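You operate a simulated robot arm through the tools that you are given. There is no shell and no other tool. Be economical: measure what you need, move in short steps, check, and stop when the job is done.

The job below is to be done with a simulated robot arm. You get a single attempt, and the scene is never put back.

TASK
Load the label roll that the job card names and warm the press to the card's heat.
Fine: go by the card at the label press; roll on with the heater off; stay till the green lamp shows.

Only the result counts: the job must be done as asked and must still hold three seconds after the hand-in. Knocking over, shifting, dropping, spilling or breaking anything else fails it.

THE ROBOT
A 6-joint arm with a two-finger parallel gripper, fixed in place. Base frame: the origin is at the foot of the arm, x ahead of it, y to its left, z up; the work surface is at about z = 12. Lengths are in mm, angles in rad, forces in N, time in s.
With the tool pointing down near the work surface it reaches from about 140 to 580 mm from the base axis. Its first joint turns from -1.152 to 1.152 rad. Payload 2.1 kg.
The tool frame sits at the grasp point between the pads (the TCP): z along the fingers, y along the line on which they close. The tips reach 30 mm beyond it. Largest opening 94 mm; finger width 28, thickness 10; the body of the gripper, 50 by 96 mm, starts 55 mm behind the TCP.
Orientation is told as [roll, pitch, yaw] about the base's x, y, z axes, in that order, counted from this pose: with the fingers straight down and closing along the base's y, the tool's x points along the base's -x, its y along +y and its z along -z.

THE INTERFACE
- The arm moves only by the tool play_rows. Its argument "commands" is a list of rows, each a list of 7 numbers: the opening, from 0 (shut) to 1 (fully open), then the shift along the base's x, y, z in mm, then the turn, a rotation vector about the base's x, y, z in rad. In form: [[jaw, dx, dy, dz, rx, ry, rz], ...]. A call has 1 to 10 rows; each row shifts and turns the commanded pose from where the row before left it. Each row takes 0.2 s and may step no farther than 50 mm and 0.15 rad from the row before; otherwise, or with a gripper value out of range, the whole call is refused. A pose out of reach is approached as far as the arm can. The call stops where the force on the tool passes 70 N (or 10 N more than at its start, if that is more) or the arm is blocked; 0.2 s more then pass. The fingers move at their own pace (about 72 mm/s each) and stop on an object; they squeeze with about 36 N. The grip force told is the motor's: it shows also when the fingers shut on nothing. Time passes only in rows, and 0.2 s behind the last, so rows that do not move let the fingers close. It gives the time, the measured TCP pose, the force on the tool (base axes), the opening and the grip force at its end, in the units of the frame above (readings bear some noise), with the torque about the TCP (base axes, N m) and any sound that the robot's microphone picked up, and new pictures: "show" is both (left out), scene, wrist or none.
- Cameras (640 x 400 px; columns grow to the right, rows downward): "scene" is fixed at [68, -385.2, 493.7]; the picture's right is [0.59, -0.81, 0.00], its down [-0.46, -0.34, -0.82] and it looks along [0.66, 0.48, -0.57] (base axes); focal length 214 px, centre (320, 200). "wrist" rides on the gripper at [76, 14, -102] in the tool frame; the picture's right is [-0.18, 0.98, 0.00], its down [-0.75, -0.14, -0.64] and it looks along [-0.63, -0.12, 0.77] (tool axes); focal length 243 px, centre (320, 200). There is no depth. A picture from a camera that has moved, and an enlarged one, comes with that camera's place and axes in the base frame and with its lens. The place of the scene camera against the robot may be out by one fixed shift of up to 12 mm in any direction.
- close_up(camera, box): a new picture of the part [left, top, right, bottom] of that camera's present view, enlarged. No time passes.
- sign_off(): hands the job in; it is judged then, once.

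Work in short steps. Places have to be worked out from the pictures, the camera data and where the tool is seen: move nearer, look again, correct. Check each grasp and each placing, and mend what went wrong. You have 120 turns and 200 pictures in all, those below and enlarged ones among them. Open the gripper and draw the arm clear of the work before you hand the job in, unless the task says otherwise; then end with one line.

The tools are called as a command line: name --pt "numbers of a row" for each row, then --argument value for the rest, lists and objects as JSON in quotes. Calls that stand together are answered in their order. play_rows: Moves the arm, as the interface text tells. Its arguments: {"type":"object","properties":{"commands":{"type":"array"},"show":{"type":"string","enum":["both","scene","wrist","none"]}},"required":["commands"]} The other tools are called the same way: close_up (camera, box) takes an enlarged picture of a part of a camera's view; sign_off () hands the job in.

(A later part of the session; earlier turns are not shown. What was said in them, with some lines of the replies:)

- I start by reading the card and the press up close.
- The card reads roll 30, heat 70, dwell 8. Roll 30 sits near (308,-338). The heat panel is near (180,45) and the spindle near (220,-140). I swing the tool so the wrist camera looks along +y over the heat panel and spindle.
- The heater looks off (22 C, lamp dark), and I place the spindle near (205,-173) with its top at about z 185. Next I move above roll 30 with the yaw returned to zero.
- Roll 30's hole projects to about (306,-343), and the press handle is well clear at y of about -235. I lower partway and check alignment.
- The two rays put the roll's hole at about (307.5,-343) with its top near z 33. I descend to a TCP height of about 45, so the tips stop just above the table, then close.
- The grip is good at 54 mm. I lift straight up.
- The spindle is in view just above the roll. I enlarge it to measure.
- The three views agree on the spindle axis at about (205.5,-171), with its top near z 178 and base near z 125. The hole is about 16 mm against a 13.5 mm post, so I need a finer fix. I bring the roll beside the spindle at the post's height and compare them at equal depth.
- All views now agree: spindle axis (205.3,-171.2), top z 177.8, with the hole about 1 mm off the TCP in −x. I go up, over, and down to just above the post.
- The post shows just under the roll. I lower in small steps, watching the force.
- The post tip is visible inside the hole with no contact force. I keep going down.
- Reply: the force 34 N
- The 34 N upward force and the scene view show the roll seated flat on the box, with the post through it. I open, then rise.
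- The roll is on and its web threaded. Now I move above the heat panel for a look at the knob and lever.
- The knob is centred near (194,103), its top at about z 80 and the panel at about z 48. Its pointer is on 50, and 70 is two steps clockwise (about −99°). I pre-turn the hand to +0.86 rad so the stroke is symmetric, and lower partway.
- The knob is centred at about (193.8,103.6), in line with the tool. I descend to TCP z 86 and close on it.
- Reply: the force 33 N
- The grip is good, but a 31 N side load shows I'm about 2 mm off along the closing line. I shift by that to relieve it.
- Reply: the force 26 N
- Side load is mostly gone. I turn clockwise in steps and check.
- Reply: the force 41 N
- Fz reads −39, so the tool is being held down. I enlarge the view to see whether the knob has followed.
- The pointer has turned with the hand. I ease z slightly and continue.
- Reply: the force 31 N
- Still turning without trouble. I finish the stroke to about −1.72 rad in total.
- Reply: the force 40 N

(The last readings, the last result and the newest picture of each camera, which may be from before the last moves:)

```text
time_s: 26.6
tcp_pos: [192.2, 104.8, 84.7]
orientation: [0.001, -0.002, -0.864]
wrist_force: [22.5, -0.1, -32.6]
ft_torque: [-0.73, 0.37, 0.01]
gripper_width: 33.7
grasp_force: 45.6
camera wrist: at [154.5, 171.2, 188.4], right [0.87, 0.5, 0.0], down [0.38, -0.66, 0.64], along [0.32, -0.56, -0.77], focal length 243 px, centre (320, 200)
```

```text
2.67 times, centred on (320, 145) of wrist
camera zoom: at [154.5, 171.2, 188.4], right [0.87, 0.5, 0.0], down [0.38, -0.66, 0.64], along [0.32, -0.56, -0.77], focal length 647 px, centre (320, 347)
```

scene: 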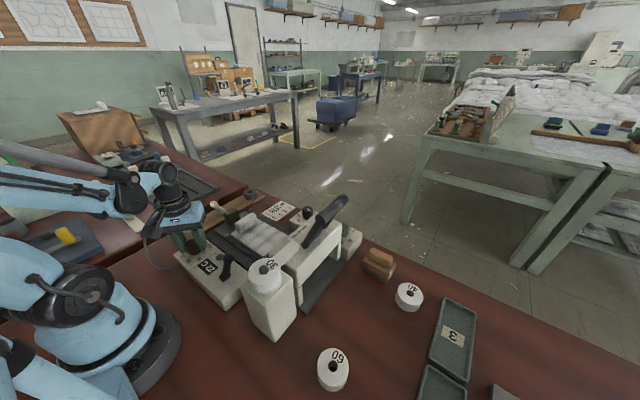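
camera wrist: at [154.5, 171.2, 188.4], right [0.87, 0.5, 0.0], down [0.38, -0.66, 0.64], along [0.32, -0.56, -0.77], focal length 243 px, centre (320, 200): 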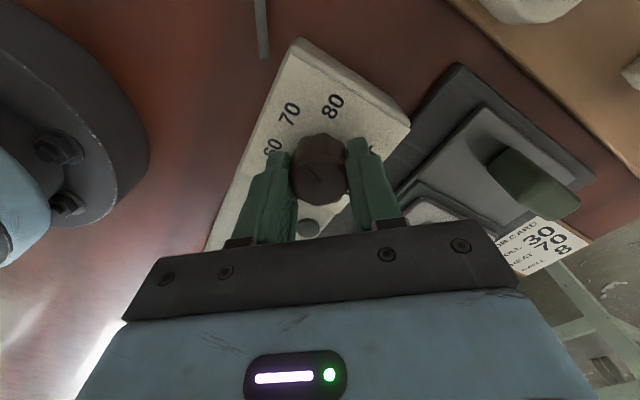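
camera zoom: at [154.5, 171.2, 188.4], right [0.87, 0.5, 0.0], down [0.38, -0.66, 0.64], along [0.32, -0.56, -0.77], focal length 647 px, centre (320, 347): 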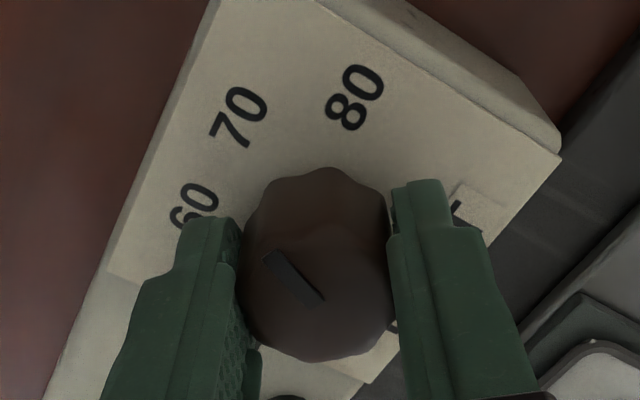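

The pointer turned about 99° with the hand. I release, rise, and check the pointer from a straighter view.

play_rows --pt "0.75 0 0 0 0 0 0" --pt "0.75 0 0 0 0 0 0" --pt "0.75 0 0 30 0 0 0" --pt "0.75 0 0 40 0 0 0.14" --pt "0.75 0 0 40 0 0 0.14" --pt "0.75 0 0 30 0 0 0.145" --pt "0.75 2 -5 30 0 0 0.145" --pt "0.75 2 -5 0 0 0 0.145" --pt "0.75 0 0 0 0 0 0.145" --pt "0.75 0 0 0 0 0 0" --show "wrist"

close_up --camera "wrist" --box '[200, 0, 440, 150]'

```text
time_s: 28.8
tcp_pos: [196.5, 95.3, 256.8]
orientation: [0.0, 0.0, 0.001]
wrist_force: [-0.1, 0.2, 0.4]
ft_torque: [0.01, -0.04, -0.02]
gripper_width: 70.5
grasp_force: 0.1
camera wrist: at [120.8, 108.0, 358.7], right [0.18, 0.98, 0.0], down [0.75, -0.14, 0.64], along [0.63, -0.12, -0.77], focal length 243 px, centre (320, 200)
```

wrist: 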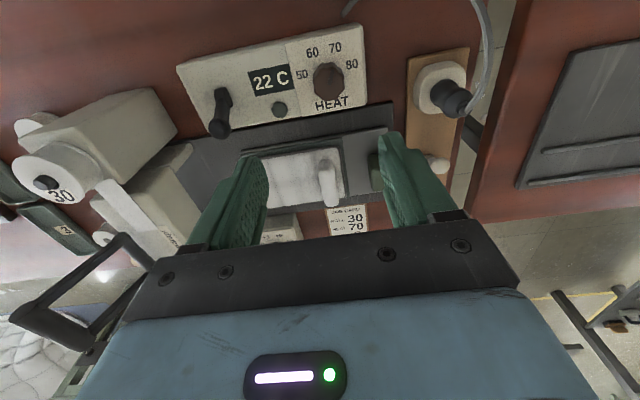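

```text
2.67 times, centred on (320, 75) of wrist
camera zoom: at [120.8, 108.0, 358.7], right [0.18, 0.98, 0.0], down [0.75, -0.14, 0.64], along [0.63, -0.12, -0.77], focal length 647 px, centre (320, 533)
```

zoom: 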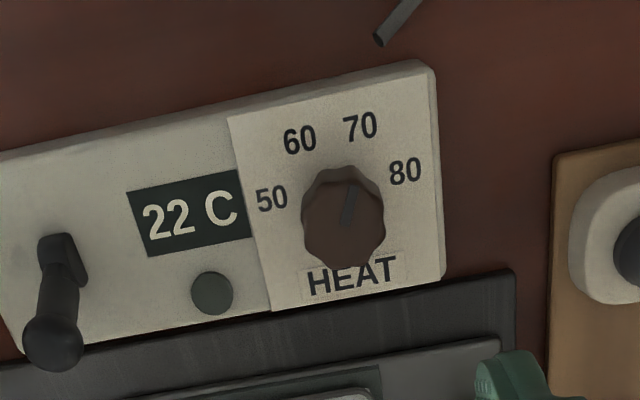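

close_up --camera "wrist" --box '[285, 35, 365, 115]'

```text
5.00 times, centred on (325, 75) of wrist
camera zoom: at [120.8, 108.0, 358.7], right [0.18, 0.98, 0.0], down [0.75, -0.14, 0.64], along [0.63, -0.12, -0.77], focal length 1213 px, centre (295, 825)
```

zoom: 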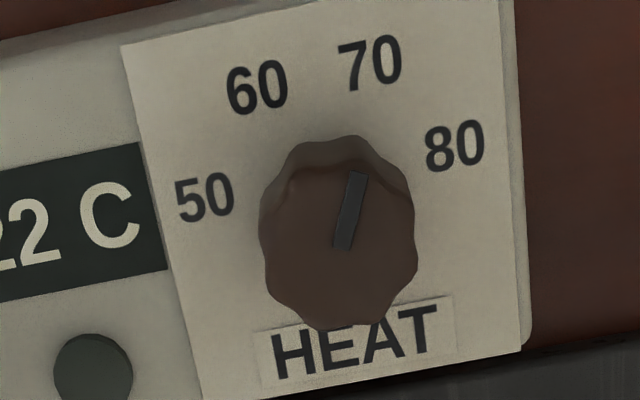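

The pointer is at 70, with label and pointer both about 23° off −x. The lever's pivot is about (190,-26,48) and its knob about (215,-27,92), leaning +x. I go to its +x side with closed fingers, turned so the camera watches the panel.

play_rows --pt "0.3 5 -12 0 0 0 0.15" --pt "0 5 -12 0 0 0 0.15" --pt "0 5 -12 0 0 0 0.15" --pt "0 5 -12 0 0 0 0.15" --pt "0 5 -12 0 0 0 0.15" --pt "0 5 -12 -10 0 0 0.15" --pt "0 5 -12 -10 0 0 0.15" --pt "0 5 -12 -20 0 0 0.15" --pt "0 5 -12 -20 0 0 0.15" --pt "0 5 -13 -20 0 0 0.15"

close_up --camera "wrist" --box '[260, 60, 480, 220]'

```text
time_s: 31.0
tcp_pos: [246.7, -26.1, 175.7]
orientation: [-0.002, 0.001, 1.502]
wrist_force: [0.0, -0.2, -0.3]
ft_torque: [-0.01, -0.01, 0.02]
gripper_width: 0.1
grasp_force: 32.8
camera wrist: at [227.4, -102.0, 278.6], right [-0.97, 0.25, 0.0], down [0.19, 0.74, 0.64], along [0.16, 0.62, -0.77], focal length 243 px, centre (320, 200)
```

scene: 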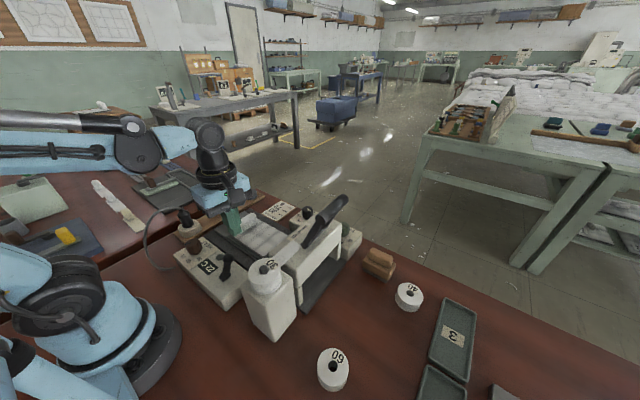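
wrist: 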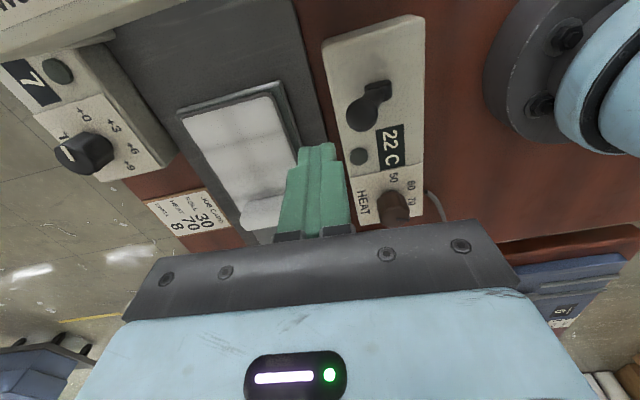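

```text
2.50 times, centred on (370, 140) of wrist
camera zoom: at [227.4, -102.0, 278.6], right [-0.97, 0.25, 0.0], down [0.19, 0.74, 0.64], along [0.16, 0.62, -0.77], focal length 606 px, centre (195, 350)
```

zoom: 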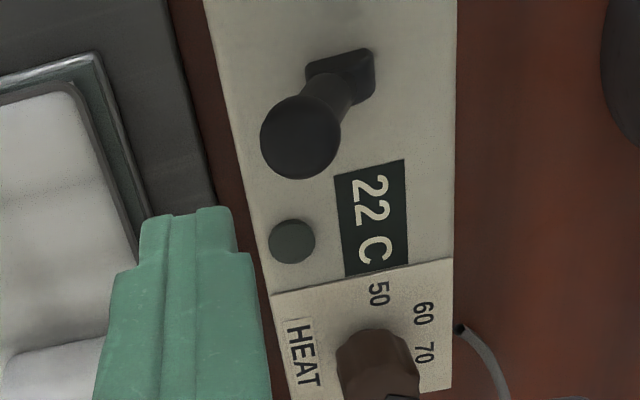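

The lever estimate holds: ball at (213,-27,92). I lower beside it.

play_rows --pt "0 0 -1 -25 0 0 0" --pt "0 0 0 -25 0 0 0" --pt "0 0 0 -13 0 0 0" --pt "0 0 0 0 0 0 0"

```text
time_s: 32.0
tcp_pos: [247.6, -26.9, 111.4]
orientation: [0.0, 0.001, 1.499]
wrist_force: [0.5, -0.2, 0.9]
ft_torque: [0.03, 0.01, 0.03]
gripper_width: 0.2
grasp_force: 32.7
camera wrist: at [227.6, -102.7, 215.4], right [-0.97, 0.25, 0.0], down [0.2, 0.74, 0.64], along [0.16, 0.62, -0.77], focal length 243 px, centre (320, 200)
```

scene: 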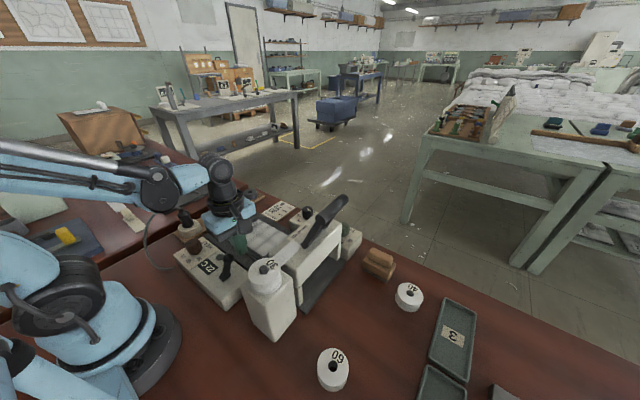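
wrist: 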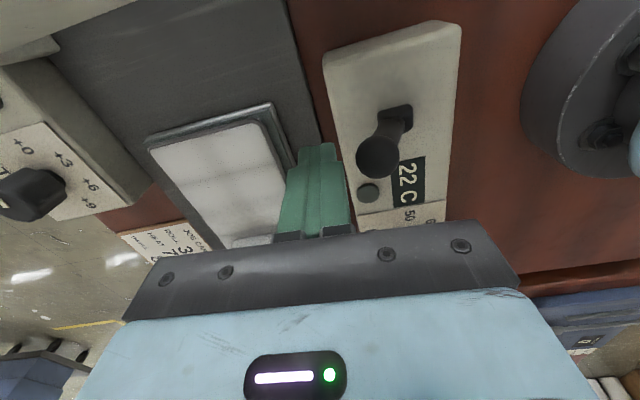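

I push the lever toward −x in small steps.

play_rows --pt "0 -6 0 0 0 0 0" --pt "0 -6 0 0 0 0 0" --pt "0 -6 0 0 0 0 0" --pt "0 -6 0 0 0 0 0" --pt "0 -6 0 0 0 0 0" --pt "0 -6 0 0 0 0 0" --pt "0 -6 0 0 0 0 0"

close_up --camera "wrist" --box '[260, 40, 480, 220]'

```text
time_s: 33.6
tcp_pos: [203.6, -26.3, 113.3]
orientation: [0.0, -0.001, 1.498]
wrist_force: [-0.2, -0.2, 0.0]
ft_torque: [-0.03, 0.01, 0.0]
gripper_width: 0.0
grasp_force: 33.6
camera wrist: at [184.9, -102.5, 215.5], right [-0.97, 0.26, 0.0], down [0.2, 0.74, 0.64], along [0.16, 0.62, -0.77], focal length 243 px, centre (320, 200)
```

scene: 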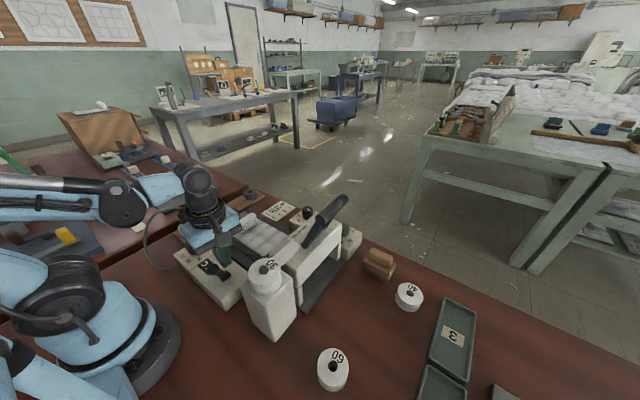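
wrist: 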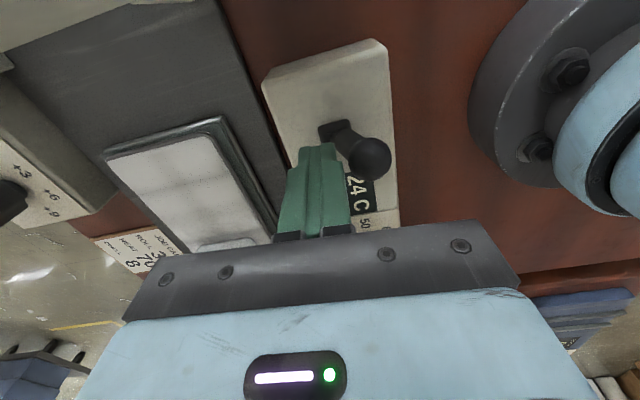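

```text
2.22 times, centred on (370, 130) of wrist
camera zoom: at [184.9, -102.5, 215.5], right [-0.97, 0.26, 0.0], down [0.2, 0.74, 0.64], along [0.16, 0.62, -0.77], focal length 539 px, centre (209, 356)
```

zoom: 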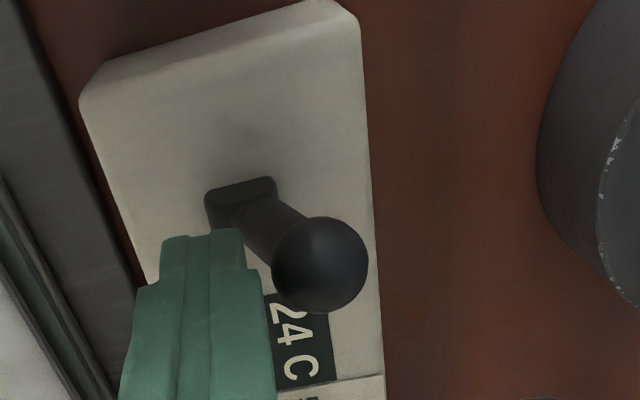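

The lever flipped over and the display now reads 24 C, so it is heating. I back off and rise while watching the panel.

play_rows --pt "0 10 0 0 0 0 0" --pt "0 5 0 30 0 0 0" --pt "0 0 0 45 0 0 0" --pt "0 0 0 45 0 0 0" --pt "0 0 -10 45 0 0 0" --pt "0 0 -20 20 0 0 0" --pt "0 0 -20 0 0 0 0" --pt "0 0 0 0 0 0 0"

close_up --camera "scene" --box '[160, 180, 380, 340]'

```text
time_s: 35.4
tcp_pos: [218.5, -76.8, 299.3]
orientation: [0.0, -0.001, 1.499]
wrist_force: [0.8, -0.1, -1.1]
ft_torque: [0.0, 0.03, -0.01]
gripper_width: 0.0
grasp_force: 33.4
camera wrist: at [199.9, -153.0, 401.5], right [-0.97, 0.25, 0.0], down [0.2, 0.74, 0.64], along [0.16, 0.62, -0.77], focal length 243 px, centre (320, 200)
```

scene: 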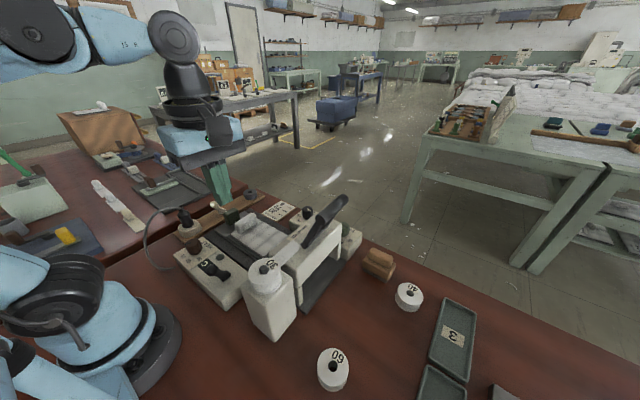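
wrist: 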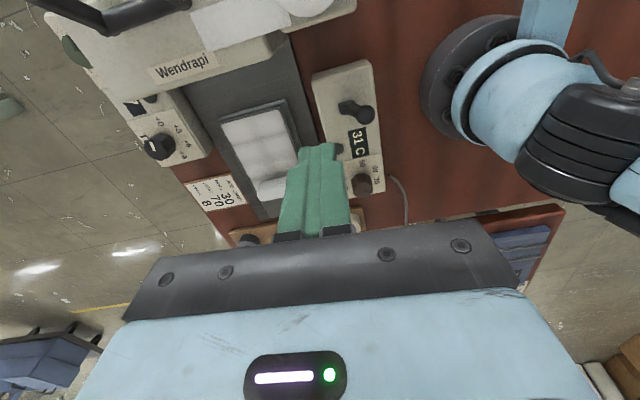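

```text
2.50 times, centred on (270, 260) of scene
camera zoom: at [68.0, -385.2, 493.7], right [0.59, -0.81, 0.0], down [-0.46, -0.34, -0.82], along [0.66, 0.48, -0.57], focal length 536 px, centre (445, 50)
```

zoom: 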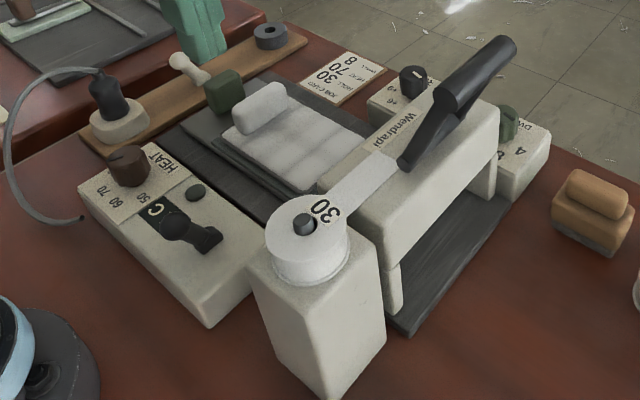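

It reads 31 C and is climbing. I open the gripper, shift aside a little, and wait.

play_rows --pt "0.5 10 -20 10 0 0 0" --pt "0.5 10 -20 10 0 0 0" --pt "0.5 0 0 0 0 0 0" --pt "0.5 0 0 0 0 0 0" --pt "0.5 0 0 0 0 0 0" --pt "0.5 0 0 0 0 0 0" --pt "0.5 0 0 0 0 0 0" --pt "0.5 0 0 0 0 0 0" --pt "0.5 0 0 0 0 0 0" --pt "0.5 0 0 0 0 0 0" --show "none"

play_rows --pt "0.5 0 0 0 0 0 0" --pt "0.5 0 0 0 0 0 0" --pt "0.5 0 0 0 0 0 0" --pt "0.5 0 0 0 0 0 0" --pt "0.5 0 0 0 0 0 0" --pt "0.5 0 0 0 0 0 0" --pt "0.5 0 0 0 0 0 0" --pt "0.5 0 0 0 0 0 0" --pt "0.5 0 0 0 0 0 0" --pt "0.5 0 0 0 0 0 0" --show "wrist"

close_up --camera "wrist" --box '[300, 60, 420, 180]'

```text
time_s: 37.6
tcp_pos: [239.5, -117.7, 318.4]
orientation: [0.0, 0.001, 1.5]
wrist_force: [-0.7, -0.7, -0.4]
ft_torque: [0.03, -0.02, 0.02]
gripper_width: 46.9
grasp_force: 0.0
```

```text
time_s: 39.8
tcp_pos: [239.7, -116.9, 319.9]
orientation: [0.0, -0.001, 1.5]
wrist_force: [0.1, -0.3, 0.3]
ft_torque: [-0.01, 0.02, 0.02]
gripper_width: 47.0
grasp_force: 0.0
camera wrist: at [220.3, -192.4, 421.3], right [-0.97, 0.25, 0.0], down [0.2, 0.74, 0.64], along [0.16, 0.62, -0.77], focal length 243 px, centre (320, 200)
```

wrist: 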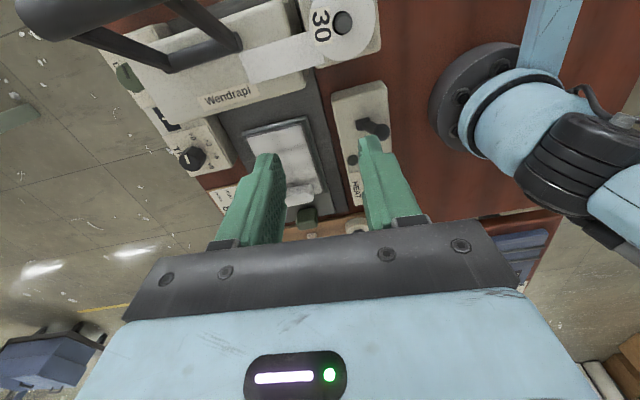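

```text
3.33 times, centred on (360, 120) of wrist
camera zoom: at [220.3, -192.4, 421.3], right [-0.97, 0.25, 0.0], down [0.2, 0.74, 0.64], along [0.16, 0.62, -0.77], focal length 809 px, centre (187, 467)
```

zoom: 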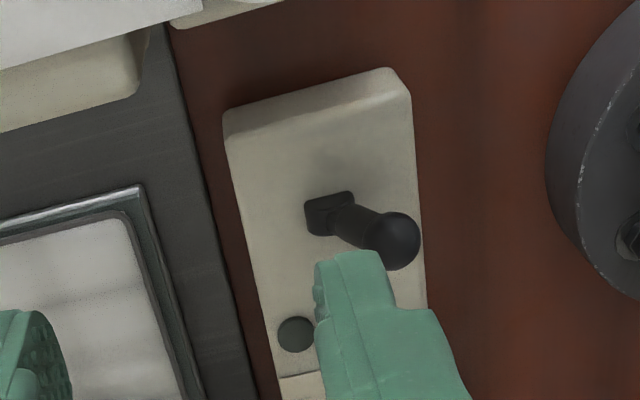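

The finger hides the display, so I shift +x to see it and keep waiting.

play_rows --pt "0.5 20 0 10 0 0 0" --pt "0.5 20 0 10 0 0 0" --pt "0.5 10 10 0 0 0 0" --pt "0.5 0 10 0 0 0 0" --pt "0.5 0 10 0 0 0 0" --pt "0.5 0 0 0 0 0 0" --pt "0.5 0 0 0 0 0 0" --pt "0.5 0 0 0 0 0 0" --pt "0.5 0 0 0 0 0 0" --pt "0.5 0 0 0 0 0 0" --show "wrist"

close_up --camera "wrist" --box '[330, 60, 490, 220]'

```text
time_s: 42.0
tcp_pos: [288.8, -86.8, 338.7]
orientation: [-0.001, 0.0, 1.499]
wrist_force: [-0.8, -0.2, 1.0]
ft_torque: [-0.01, 0.01, 0.01]
gripper_width: 46.9
grasp_force: 0.1
camera wrist: at [270.6, -163.3, 440.7], right [-0.97, 0.25, 0.0], down [0.2, 0.74, 0.64], along [0.16, 0.62, -0.77], focal length 243 px, centre (320, 200)
```

wrist: 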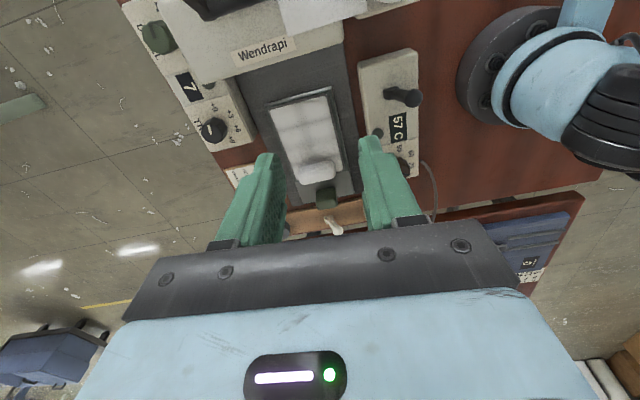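

```text
2.50 times, centred on (410, 140) of wrist
camera zoom: at [270.6, -163.3, 440.7], right [-0.97, 0.25, 0.0], down [0.2, 0.74, 0.64], along [0.16, 0.62, -0.77], focal length 606 px, centre (95, 350)
```

zoom: 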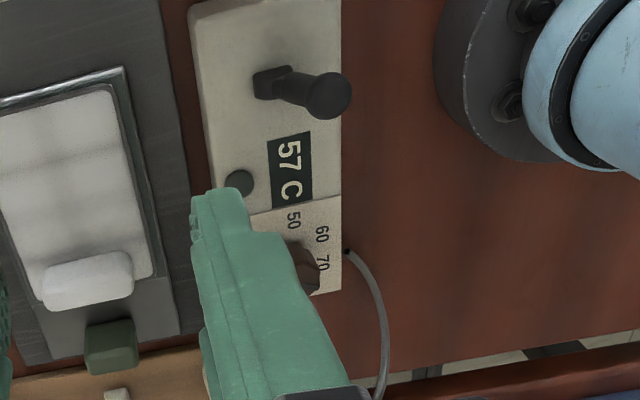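

It reads 57 C, so I keep waiting.

play_rows --pt "0.5 10 0 0 0 0 0" --pt "0.5 0 0 0 0 0 0" --pt "0.5 0 0 0 0 0 0" --pt "0.5 0 0 0 0 0 0" --pt "0.5 0 0 0 0 0 0" --pt "0.5 0 0 0 0 0 0" --pt "0.5 0 0 0 0 0 0" --pt "0.5 0 0 0 0 0 0" --pt "0.5 0 0 0 0 0 0" --pt "0.5 0 0 0 0 0 0" --show "none"

play_rows --pt "0.5 0 0 0 0 0 0" --pt "0.5 0 0 0 0 0 0" --pt "0.5 0 0 0 0 0 0" --pt "0.5 0 0 0 0 0 0" --pt "0.5 0 0 0 0 0 0" --pt "0.5 0 0 0 0 0 0" --pt "0.5 0 0 0 0 0 0" --pt "0.5 0 0 0 0 0 0" --pt "0.5 0 0 0 0 0 0" --pt "0.5 0 0 0 0 0 0" --show "none"

close_up --camera "wrist" --box '[330, 60, 490, 220]'

```text
time_s: 44.2
tcp_pos: [300.4, -87.2, 337.5]
orientation: [-0.001, 0.0, 1.499]
wrist_force: [-0.2, -0.2, 0.1]
ft_torque: [0.04, 0.0, 0.0]
gripper_width: 46.9
grasp_force: 0.1
```

```text
time_s: 46.4
tcp_pos: [300.3, -87.8, 337.8]
orientation: [-0.002, 0.001, 1.5]
wrist_force: [-0.4, -0.6, 0.2]
ft_torque: [0.01, -0.02, -0.01]
gripper_width: 47.1
grasp_force: 0.1
```

```text
2.50 times, centred on (410, 140) of wrist
camera zoom: at [280.7, -163.3, 440.5], right [-0.97, 0.25, 0.0], down [0.2, 0.74, 0.64], along [0.16, 0.62, -0.77], focal length 606 px, centre (95, 350)
```

zoom: 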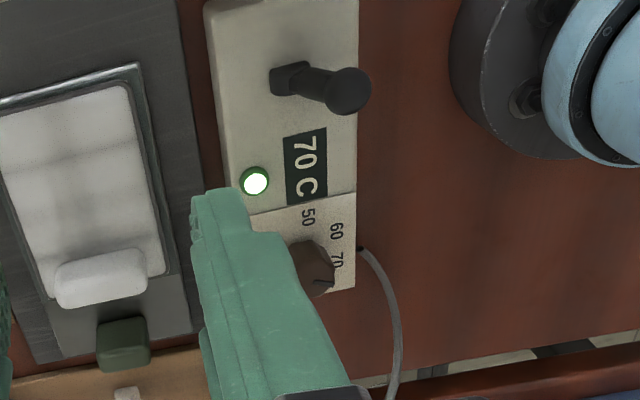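

It reads 70 C with the green lamp lit. I make a short wait to confirm it stays steady and the roll is still on.

play_rows --pt "0.5 0 0 0 0 0 0" --pt "0.5 0 0 0 0 0 0" --pt "0.5 0 0 0 0 0 0" --pt "0.5 0 0 0 0 0 0" --pt "0.5 0 0 0 0 0 0" --pt "0.5 0 0 0 0 0 0" --pt "0.5 0 0 0 0 0 0" --pt "0.5 0 0 0 0 0 0" --pt "0.5 0 0 0 0 0 0" --pt "0.5 0 0 0 0 0 0" --show "scene"

close_up --camera "wrist" --box '[330, 60, 490, 220]'

```text
time_s: 48.6
tcp_pos: [299.2, -87.5, 338.0]
orientation: [0.0, -0.001, 1.501]
wrist_force: [-0.9, 0.1, 0.4]
ft_torque: [0.02, -0.01, -0.02]
gripper_width: 47.1
grasp_force: 0.0
```

scene: 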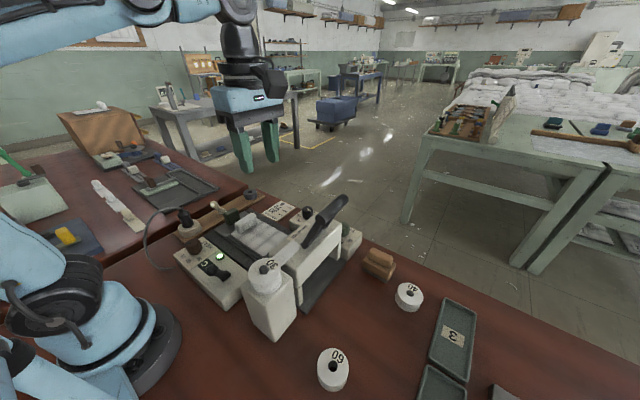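

```text
2.50 times, centred on (410, 140) of wrist
camera zoom: at [280.7, -163.3, 440.5], right [-0.97, 0.25, 0.0], down [0.2, 0.74, 0.64], along [0.16, 0.62, -0.77], focal length 606 px, centre (95, 350)
```

zoom: 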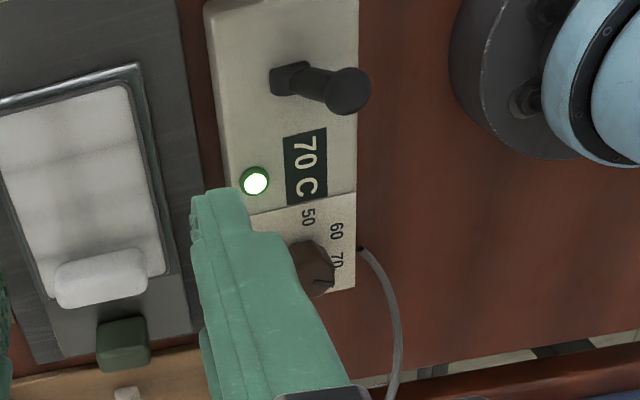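

The press holds 70 C with the green lamp on, roll 30 is on the spindle, and the arm is clear. I hand it in.

sign_off

```text
The job is handed in.
```

Roll 30 went onto the press with the heater off. The press is now holding the card's 70 C with the green lamp lit, and I left the dwell and trim knobs untouched.
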